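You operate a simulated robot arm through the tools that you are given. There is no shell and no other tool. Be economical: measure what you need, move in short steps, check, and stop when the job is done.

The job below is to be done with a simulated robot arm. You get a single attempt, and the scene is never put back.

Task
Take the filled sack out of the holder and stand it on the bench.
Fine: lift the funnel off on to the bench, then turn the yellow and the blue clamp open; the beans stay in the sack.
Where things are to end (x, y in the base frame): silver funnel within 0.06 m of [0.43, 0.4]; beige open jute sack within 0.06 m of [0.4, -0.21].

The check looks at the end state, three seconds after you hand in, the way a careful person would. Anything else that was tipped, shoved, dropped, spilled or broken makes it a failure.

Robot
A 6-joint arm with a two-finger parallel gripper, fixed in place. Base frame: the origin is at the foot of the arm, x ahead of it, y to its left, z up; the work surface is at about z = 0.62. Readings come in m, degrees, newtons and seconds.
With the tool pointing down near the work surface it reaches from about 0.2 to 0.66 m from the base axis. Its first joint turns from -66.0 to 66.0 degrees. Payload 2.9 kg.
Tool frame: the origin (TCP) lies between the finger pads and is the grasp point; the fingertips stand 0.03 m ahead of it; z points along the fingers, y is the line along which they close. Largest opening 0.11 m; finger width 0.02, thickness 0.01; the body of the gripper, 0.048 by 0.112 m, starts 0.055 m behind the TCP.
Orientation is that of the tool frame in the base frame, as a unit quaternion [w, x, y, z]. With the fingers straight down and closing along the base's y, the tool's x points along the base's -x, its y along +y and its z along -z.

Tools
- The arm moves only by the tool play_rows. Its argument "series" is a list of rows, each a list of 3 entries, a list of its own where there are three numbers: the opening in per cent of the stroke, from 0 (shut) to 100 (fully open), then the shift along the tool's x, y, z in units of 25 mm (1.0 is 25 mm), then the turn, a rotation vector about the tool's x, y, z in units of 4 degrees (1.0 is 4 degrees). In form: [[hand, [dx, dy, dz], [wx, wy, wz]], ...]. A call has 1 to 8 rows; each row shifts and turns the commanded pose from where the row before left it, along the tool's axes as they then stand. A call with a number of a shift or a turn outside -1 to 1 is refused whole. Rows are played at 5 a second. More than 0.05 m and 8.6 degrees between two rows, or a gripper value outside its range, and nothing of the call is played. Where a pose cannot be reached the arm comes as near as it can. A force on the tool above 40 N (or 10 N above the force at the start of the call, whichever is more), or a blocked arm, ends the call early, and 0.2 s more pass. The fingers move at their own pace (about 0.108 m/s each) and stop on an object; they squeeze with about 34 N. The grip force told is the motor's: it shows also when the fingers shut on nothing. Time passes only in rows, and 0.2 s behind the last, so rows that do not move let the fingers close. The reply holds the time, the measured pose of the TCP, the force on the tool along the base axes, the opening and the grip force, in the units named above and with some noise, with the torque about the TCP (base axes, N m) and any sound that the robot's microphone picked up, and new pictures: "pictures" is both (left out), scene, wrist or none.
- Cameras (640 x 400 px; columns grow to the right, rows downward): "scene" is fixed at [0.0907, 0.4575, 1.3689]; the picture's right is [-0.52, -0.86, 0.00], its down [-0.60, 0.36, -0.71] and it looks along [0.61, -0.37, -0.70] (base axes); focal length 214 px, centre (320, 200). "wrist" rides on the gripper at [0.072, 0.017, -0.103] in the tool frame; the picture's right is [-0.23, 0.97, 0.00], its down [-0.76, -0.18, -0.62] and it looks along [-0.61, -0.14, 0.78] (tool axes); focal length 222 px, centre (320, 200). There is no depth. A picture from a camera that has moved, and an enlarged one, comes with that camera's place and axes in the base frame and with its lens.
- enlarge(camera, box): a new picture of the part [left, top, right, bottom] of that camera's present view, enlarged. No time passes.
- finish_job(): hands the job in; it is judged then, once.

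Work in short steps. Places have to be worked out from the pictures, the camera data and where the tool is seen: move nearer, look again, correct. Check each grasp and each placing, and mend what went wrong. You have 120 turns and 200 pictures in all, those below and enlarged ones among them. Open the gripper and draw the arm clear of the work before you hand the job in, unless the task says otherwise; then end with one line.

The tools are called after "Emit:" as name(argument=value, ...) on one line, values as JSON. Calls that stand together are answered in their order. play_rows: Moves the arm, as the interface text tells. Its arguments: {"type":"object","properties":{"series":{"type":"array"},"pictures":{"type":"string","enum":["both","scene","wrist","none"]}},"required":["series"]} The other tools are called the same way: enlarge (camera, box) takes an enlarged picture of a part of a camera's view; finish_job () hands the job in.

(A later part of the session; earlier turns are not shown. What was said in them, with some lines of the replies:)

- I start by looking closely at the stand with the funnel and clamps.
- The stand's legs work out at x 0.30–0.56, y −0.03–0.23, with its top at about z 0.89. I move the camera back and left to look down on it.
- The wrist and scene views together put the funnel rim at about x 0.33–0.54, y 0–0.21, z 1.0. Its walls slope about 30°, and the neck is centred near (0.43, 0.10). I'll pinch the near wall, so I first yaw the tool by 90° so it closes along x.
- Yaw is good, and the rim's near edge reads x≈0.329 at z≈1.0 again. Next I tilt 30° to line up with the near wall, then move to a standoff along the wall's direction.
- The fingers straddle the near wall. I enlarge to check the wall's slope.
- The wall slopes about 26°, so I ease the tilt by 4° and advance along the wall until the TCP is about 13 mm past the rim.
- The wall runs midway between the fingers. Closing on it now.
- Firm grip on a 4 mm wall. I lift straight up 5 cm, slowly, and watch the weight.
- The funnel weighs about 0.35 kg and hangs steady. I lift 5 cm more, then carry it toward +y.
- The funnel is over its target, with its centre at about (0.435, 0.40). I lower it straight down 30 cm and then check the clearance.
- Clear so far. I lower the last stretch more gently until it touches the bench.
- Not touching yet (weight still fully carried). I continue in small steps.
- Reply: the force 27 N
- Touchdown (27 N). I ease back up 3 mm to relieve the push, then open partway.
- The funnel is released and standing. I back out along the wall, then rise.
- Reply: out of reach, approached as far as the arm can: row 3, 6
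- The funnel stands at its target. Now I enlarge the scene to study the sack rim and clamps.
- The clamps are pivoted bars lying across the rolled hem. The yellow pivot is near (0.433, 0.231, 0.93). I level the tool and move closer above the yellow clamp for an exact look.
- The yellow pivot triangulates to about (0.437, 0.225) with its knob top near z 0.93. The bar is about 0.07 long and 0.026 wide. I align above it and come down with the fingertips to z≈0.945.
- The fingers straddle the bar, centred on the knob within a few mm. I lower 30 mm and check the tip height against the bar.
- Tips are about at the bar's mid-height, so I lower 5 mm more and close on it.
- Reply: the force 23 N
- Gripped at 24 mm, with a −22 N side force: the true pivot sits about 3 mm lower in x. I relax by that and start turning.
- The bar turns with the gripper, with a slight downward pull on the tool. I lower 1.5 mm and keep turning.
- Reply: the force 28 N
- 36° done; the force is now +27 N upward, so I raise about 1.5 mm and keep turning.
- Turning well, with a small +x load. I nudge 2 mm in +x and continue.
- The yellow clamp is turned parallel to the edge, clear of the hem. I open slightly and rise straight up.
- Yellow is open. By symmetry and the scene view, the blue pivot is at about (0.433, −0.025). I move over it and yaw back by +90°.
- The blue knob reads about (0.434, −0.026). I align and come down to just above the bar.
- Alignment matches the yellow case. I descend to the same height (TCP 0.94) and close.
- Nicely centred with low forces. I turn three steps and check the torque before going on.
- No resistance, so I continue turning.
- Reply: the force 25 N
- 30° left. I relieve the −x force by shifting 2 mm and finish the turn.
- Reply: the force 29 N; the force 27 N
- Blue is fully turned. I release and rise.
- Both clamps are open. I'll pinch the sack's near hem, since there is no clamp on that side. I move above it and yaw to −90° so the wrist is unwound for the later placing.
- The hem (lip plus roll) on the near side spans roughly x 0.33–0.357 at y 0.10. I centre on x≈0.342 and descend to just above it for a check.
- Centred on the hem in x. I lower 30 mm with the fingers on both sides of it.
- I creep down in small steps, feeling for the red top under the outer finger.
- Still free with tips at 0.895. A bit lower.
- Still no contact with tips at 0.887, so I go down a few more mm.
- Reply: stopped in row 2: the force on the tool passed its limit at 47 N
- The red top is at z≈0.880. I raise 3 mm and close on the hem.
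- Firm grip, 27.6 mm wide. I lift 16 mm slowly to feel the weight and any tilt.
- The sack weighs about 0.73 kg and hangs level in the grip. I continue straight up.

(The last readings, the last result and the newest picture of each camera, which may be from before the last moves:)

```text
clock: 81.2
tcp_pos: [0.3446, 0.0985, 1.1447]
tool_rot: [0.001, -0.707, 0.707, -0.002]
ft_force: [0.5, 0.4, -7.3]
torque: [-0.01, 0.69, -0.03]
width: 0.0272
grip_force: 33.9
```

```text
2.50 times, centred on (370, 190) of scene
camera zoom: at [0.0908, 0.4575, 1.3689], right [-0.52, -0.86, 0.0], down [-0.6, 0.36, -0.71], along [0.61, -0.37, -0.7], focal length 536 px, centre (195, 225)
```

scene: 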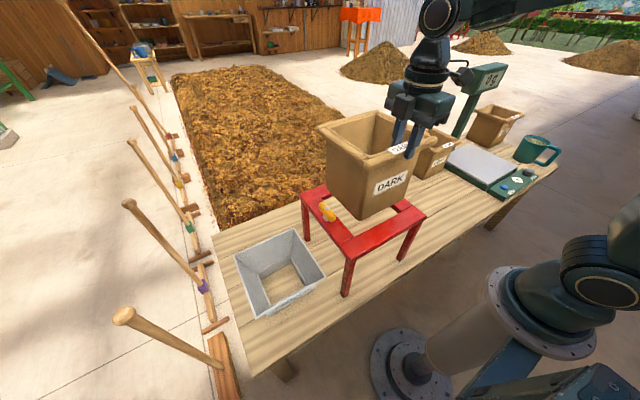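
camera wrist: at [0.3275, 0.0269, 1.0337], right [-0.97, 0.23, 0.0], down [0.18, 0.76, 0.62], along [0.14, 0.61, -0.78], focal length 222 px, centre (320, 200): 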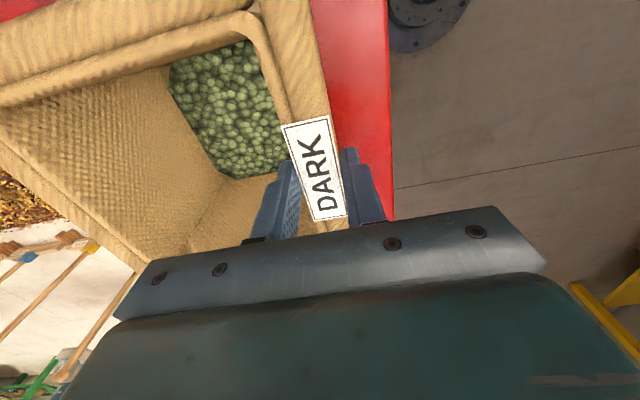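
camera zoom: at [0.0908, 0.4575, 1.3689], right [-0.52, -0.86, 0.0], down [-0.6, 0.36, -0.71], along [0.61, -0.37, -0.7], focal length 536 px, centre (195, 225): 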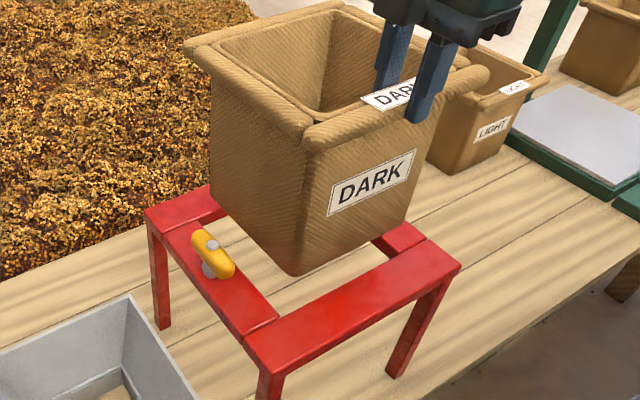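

The sack is out, with its bottom at about z 0.93. I raise another 5 cm to pass over the blue clamp, then carry toward y = −0.21.

Emit:
play_rows(series=[[0, [0, 0, -0.5], [0, 0, 0]], [0, [0, 0, -0.8], [0, 0, 0]], [0, [0, 0, -0.8], [0, 0, 0]], [0, [0.3, 0, 0], [0, 0, 0]], [0, [0.6, 0.1, 0], [0, 0, 0]], [0, [0.9, 0.1, 0], [0, 0, 0]], [0, [0.9, 0.1, 0], [0, 0, 0]], [0, [0.9, 0.1, 0], [0, 0, 0]]], pictures="none")

Emit:
play_rows(series=[[0, [0.9, 0.1, 0], [0, 0, 0]], [0, [0.9, 0.1, 0], [0, 0, 0]], [0, [0.9, 0.1, 0], [0, 0, 0]], [0, [0.9, 0.1, 0], [0, 0, 0]], [0, [0.9, 0.1, 0], [0, 0, 0]], [0, [0.9, 0.1, 0], [0, 0, 0]], [0, [0.6, 0.1, 0], [0, 0, 0]], [0, [0.3, 0, 0], [0, 0, 0]]], pictures="both")

```text
clock: 83.0
tcp_pos: [0.3327, 0.0093, 1.1956]
tool_rot: [0.002, -0.707, 0.708, -0.001]
ft_force: [0.1, -0.8, -7.5]
torque: [0.0, 0.68, -0.01]
width: 0.0277
grip_force: 34.3
```

```text
clock: 84.8
tcp_pos: [0.3157, -0.1496, 1.1948]
tool_rot: [0.001, -0.707, 0.707, -0.001]
ft_force: [-0.1, 0.3, -7.4]
torque: [-0.02, 0.66, 0.01]
width: 0.0278
grip_force: 34.1
camera wrist: at [0.2993, -0.2217, 1.2992], right [-0.97, 0.23, 0.0], down [0.18, 0.76, 0.62], along [0.14, 0.61, -0.78], focal length 222 px, centre (320, 200)
```

scene: 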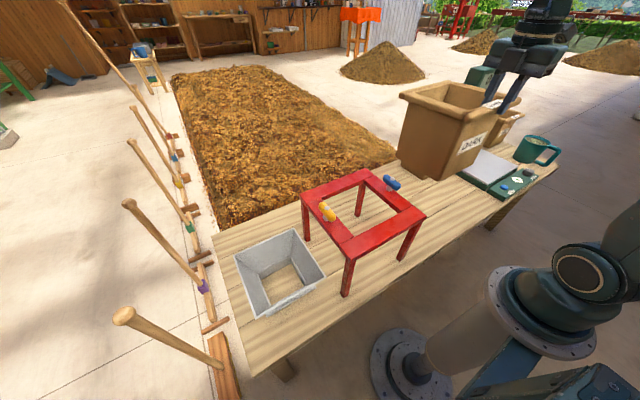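
wrist: 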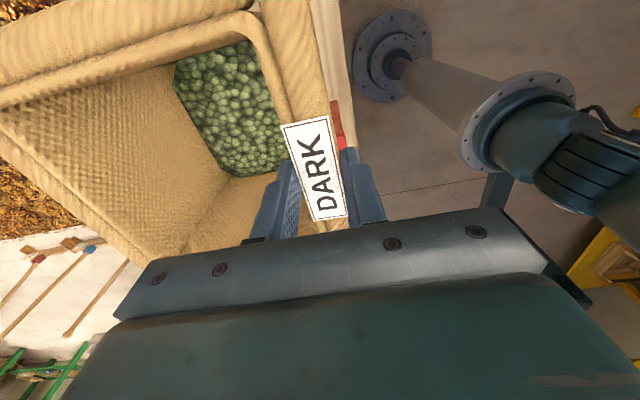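

Carried level. I move the remaining 6 cm in y and 6 mm in x.

Emit:
play_rows(series=[[0, [0.5, 0.08, 0], [0, 0, 0]], [0, [0.8, 0.08, 0], [0, 0, 0]], [0, [0.7, 0.08, 0], [0, 0, 0]], [0, [0.4, 0, 0], [0, 0, 0]], [0, [0, 0, 0.4], [0, 0, 0]], [0, [0, 0, 0.8], [0, 0, 0]], [0, [0, 0, 0.8], [0, 0, 0]], [0, [0, 0, 0.8], [0, 0, 0]]], pictures="none")

Emit:
play_rows(series=[[0, [0, 0, 0.8], [0, 0, 0]], [0, [0, 0, 0.8], [0, 0, 0]], [0, [0, 0, 0.8], [0, 0, 0]], [0, [0, 0, 0.8], [0, 0, 0]], [0, [0, 0, 0.8], [0, 0, 0]], [0, [0, 0, 0.6], [0, 0, 0]], [0, [0, 0, 0.3], [0, 0, 0]], [0, [0, 0, 0], [0, 0, 0]]], pictures="both")

```text
clock: 86.6
tcp_pos: [0.3084, -0.2084, 1.1258]
tool_rot: [0.002, -0.707, 0.707, -0.001]
ft_force: [1.0, -0.8, -6.8]
torque: [-0.01, 0.66, -0.02]
width: 0.0278
grip_force: 34.3
```

```text
clock: 88.4
tcp_pos: [0.3093, -0.2072, 1.0038]
tool_rot: [-0.001, 0.708, -0.707, 0.001]
ft_force: [0.2, 0.2, -7.9]
torque: [0.01, 0.67, -0.03]
width: 0.0281
grip_force: 34.5
camera wrist: at [0.2938, -0.2799, 1.1081], right [-0.97, 0.23, 0.0], down [0.18, 0.76, 0.62], along [0.14, 0.61, -0.78], focal length 222 px, centre (320, 200)
```

scene: 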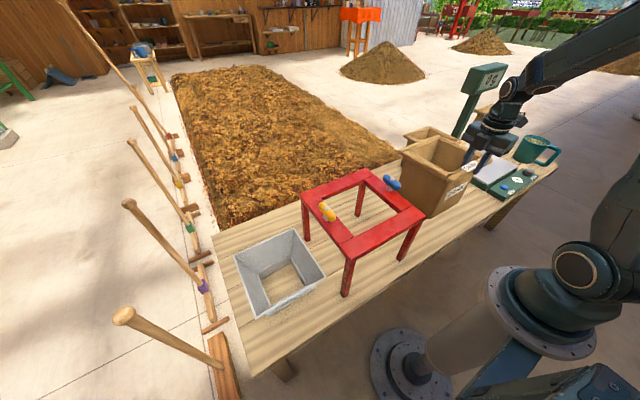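
wrist: 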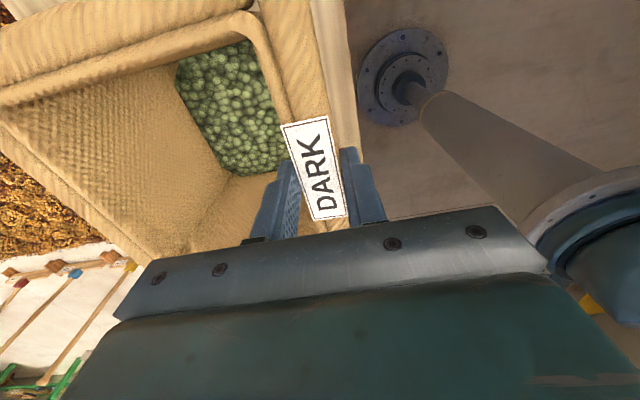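

Position is right, at TCP (0.309, −0.207). Touchdown is expected near TCP z 0.84, so I lower in stages.

Emit:
play_rows(series=[[0, [0, 0, 0.5], [0, 0, 0]], [0, [0, 0, 0.8], [0, 0, 0]], [0, [0, 0, 0.8], [0, 0, 0]], [0, [0, 0, 0.8], [0, 0, 0]], [0, [0, 0, 0.8], [0, 0, 0]], [0, [0, 0, 0.6], [0, 0, 0]], [0, [0, 0, 0.3], [0, 0, 0]], [0, [0, 0, 0], [0, 0, 0]]], pictures="scene")

Emit:
enlarge(camera="scene", box=[360, 110, 560, 240])

```text
clock: 90.2
tcp_pos: [0.3087, -0.2088, 0.8886]
tool_rot: [0.001, -0.707, 0.707, -0.002]
ft_force: [0.0, 0.3, -8.0]
torque: [-0.02, 0.68, -0.03]
width: 0.0278
grip_force: 33.7
```

scene: 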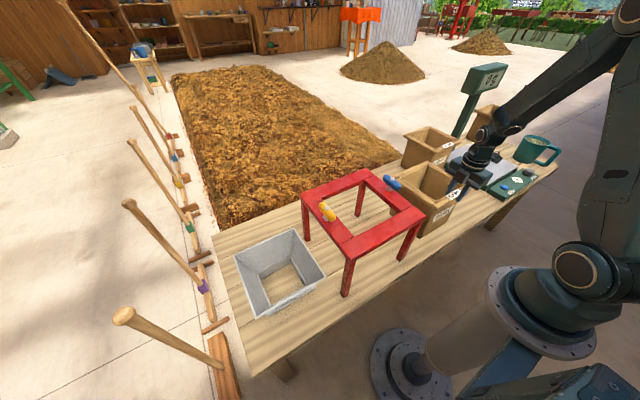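

```text
3.08 times, centred on (460, 175) of scene
camera zoom: at [0.0907, 0.4574, 1.3689], right [-0.52, -0.86, 0.0], down [-0.6, 0.36, -0.71], along [0.61, -0.37, -0.7], focal length 660 px, centre (-111, 277)
```

zoom: 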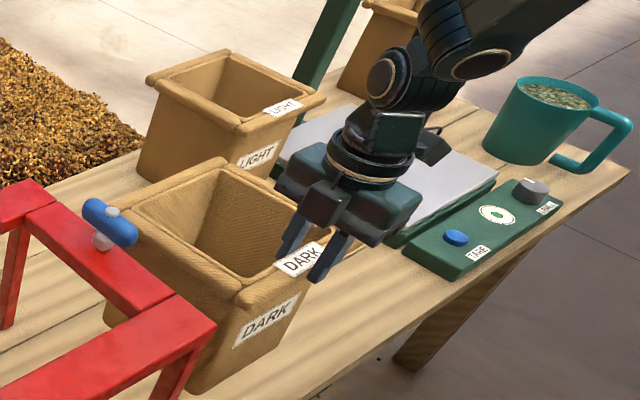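

Everything else is well clear. I lower the last few cm gently.

Emit:
play_rows(series=[[0, [0, 0, 0.4], [0, 0, 0]], [0, [0, 0, 0.4], [0, 0, 0]], [0, [0, 0, 0.4], [0, 0, 0]], [0, [0, 0, 0.25], [0, 0, 0]], [0, [0, 0, 0.15], [0, 0, 0]], [0, [0, 0, 0], [0, 0, 0]]], pictures="none")

```text
clock: 91.6
tcp_pos: [0.31, -0.2073, 0.8485]
tool_rot: [-0.001, 0.707, -0.707, 0.001]
ft_force: [0.7, -0.1, -8.9]
torque: [0.0, 0.64, 0.0]
width: 0.0278
grip_force: 34.0
```

Emit:
play_rows(series=[[0, [0, 0, 0.12], [0, 0, 0]], [0, [0, 0, 0.12], [0, 0, 0]], [0, [0, 0, 0.12], [0, 0, 0]], [0, [0, 0, 0], [0, 0, 0]]], pictures="none")

```text
clock: 92.6
tcp_pos: [0.3106, -0.2077, 0.8386]
tool_rot: [0.001, -0.707, 0.707, -0.001]
ft_force: [-4.5, 0.9, -1.0]
torque: [-0.18, 0.19, -0.05]
width: 0.0278
grip_force: 34.2
```

The weight is now taken by the bench (force near 0). I lower 1 mm more and open.

Emit:
play_rows(series=[[0, [0, 0, 0.04], [0, 0, 0]], [0, [0, 0, 0], [0, 0, 0]], [30, [0, 0, 0], [0, 0, 0]], [45, [0, 0, 0], [0, 0, 0]], [60, [0, 0, 0], [0, 0, 0]], [60, [0, 0, 0], [0, 0, 0]]], pictures="wrist")

Emit:
enlarge(camera="scene", box=[360, 110, 560, 240])

```text
clock: 94.0
tcp_pos: [0.3101, -0.2077, 0.8386]
tool_rot: [0.001, -0.707, 0.707, -0.001]
ft_force: [-0.6, 0.6, 0.2]
torque: [0.01, 0.05, -0.01]
width: 0.066
grip_force: 0.1
camera wrist: at [0.2939, -0.2806, 0.9427], right [-0.97, 0.23, 0.0], down [0.18, 0.76, 0.62], along [0.14, 0.61, -0.78], focal length 222 px, centre (320, 200)
```

wrist: 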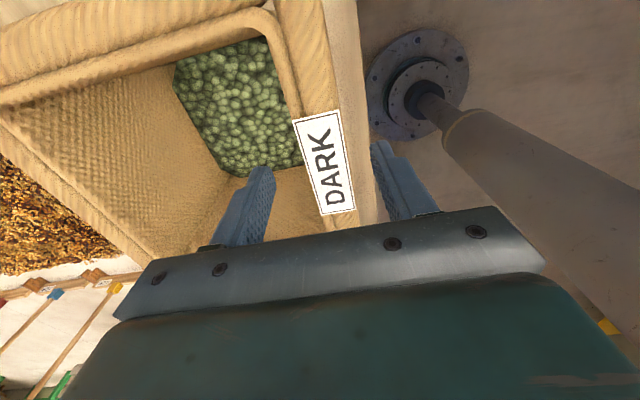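

```text
3.08 times, centred on (460, 175) of scene
camera zoom: at [0.0907, 0.4575, 1.3689], right [-0.52, -0.86, 0.0], down [-0.6, 0.36, -0.71], along [0.61, -0.37, -0.7], focal length 660 px, centre (-111, 277)
```

zoom: 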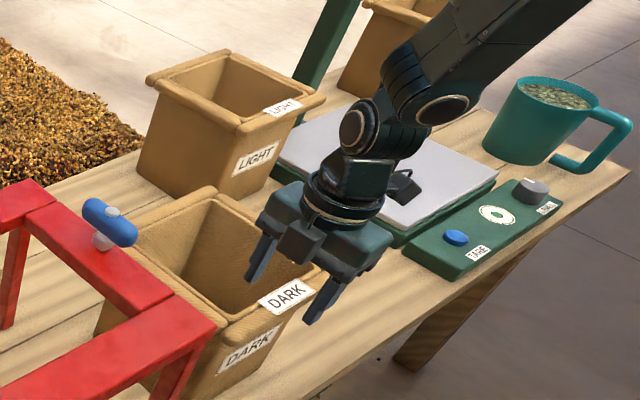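

The sack stands upright with the beans inside. I rise straight up, clear of it.

Emit:
play_rows(series=[[60, [0, 0, -0.4], [0, 0, 0]], [60, [0, 0, -0.8], [0, 0, 0]], [60, [0, 0, -1], [0, 0, 0]], [60, [0, 0, -1], [0, 0, 0]], [60, [0, 0, -1], [0, 0, 0]], [60, [0, 0, -1], [0, 0, 0]], [60, [0, 0, -1], [0, 0, 0]], [60, [0, 0, -1], [0, 0, 0]]], pictures="none")

Emit:
play_rows(series=[[60, [0, 0, -1], [0, 0, 0]], [60, [0, 0, -1], [0, 0, 0]], [60, [0, 0, -1], [0, 0, 0]], [60, [0, 0, -1], [0, 0, 0]], [60, [0, 0, -1], [0, 0, 0]], [60, [0, 0, 0], [0, 0, 0]]], pictures="both")

Emit:
enlarge(camera="scene", box=[220, 130, 520, 330])

```text
clock: 95.8
tcp_pos: [0.3082, -0.2105, 1.0204]
tool_rot: [-0.001, 0.708, -0.706, 0.001]
ft_force: [-0.1, 0.4, -0.9]
torque: [0.0, -0.01, -0.04]
width: 0.066
grip_force: 0.1
```

```text
clock: 97.2
tcp_pos: [0.309, -0.2082, 1.1439]
tool_rot: [0.001, -0.707, 0.707, -0.001]
ft_force: [0.0, -1.0, 0.1]
torque: [-0.02, 0.01, -0.02]
width: 0.0659
grip_force: 0.0
camera wrist: at [0.2924, -0.2805, 1.2481], right [-0.97, 0.23, 0.0], down [0.18, 0.76, 0.62], along [0.14, 0.61, -0.78], focal length 222 px, centre (320, 200)
```

scene: 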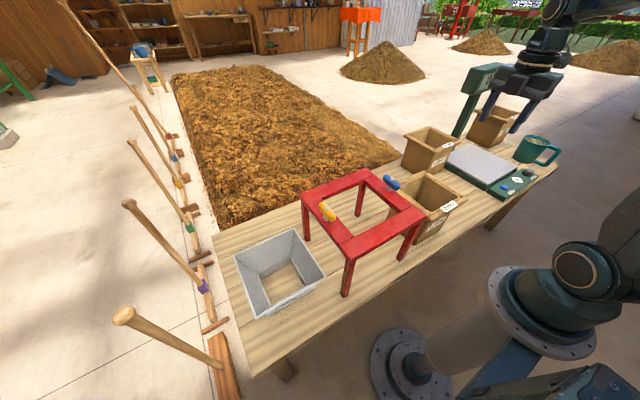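
wrist: 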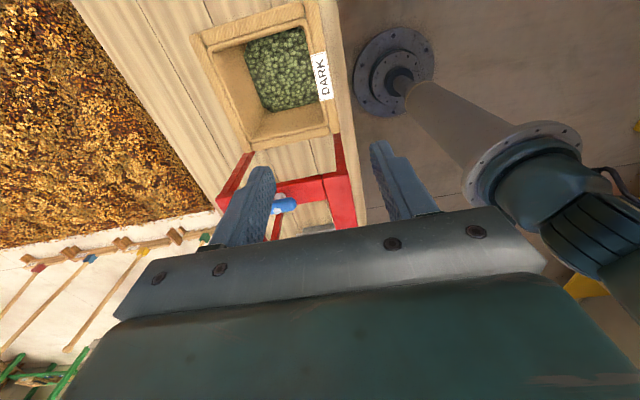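

```text
2.00 times, centred on (370, 230) of scene
camera zoom: at [0.0906, 0.4575, 1.3689], right [-0.52, -0.86, 0.0], down [-0.6, 0.36, -0.71], along [0.61, -0.37, -0.7], focal length 429 px, centre (220, 140)
```

zoom: 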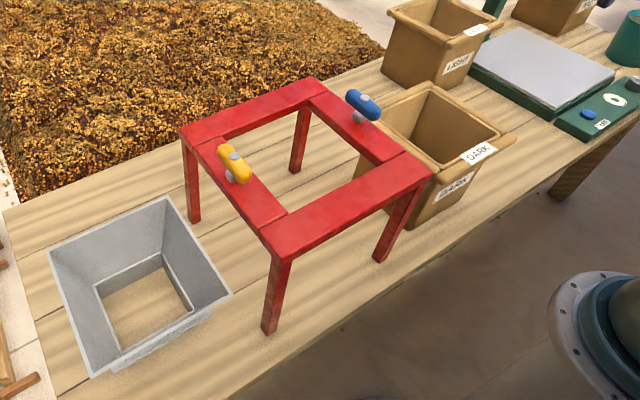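

Everything checks: the funnel is near (0.43, 0.40), the sack stands at about (0.40, −0.21) with its beans, both clamps are open and the arm is clear. Handing in.

Emit:
finish_job()

```text
The job is handed in.
```

The job is handed in: by the last pictures, the funnel stands on the bench at about (0.43, 0.41), both clamps are turned open, and the filled sack stands upright near (0.40, −0.21) with no beans spilled.
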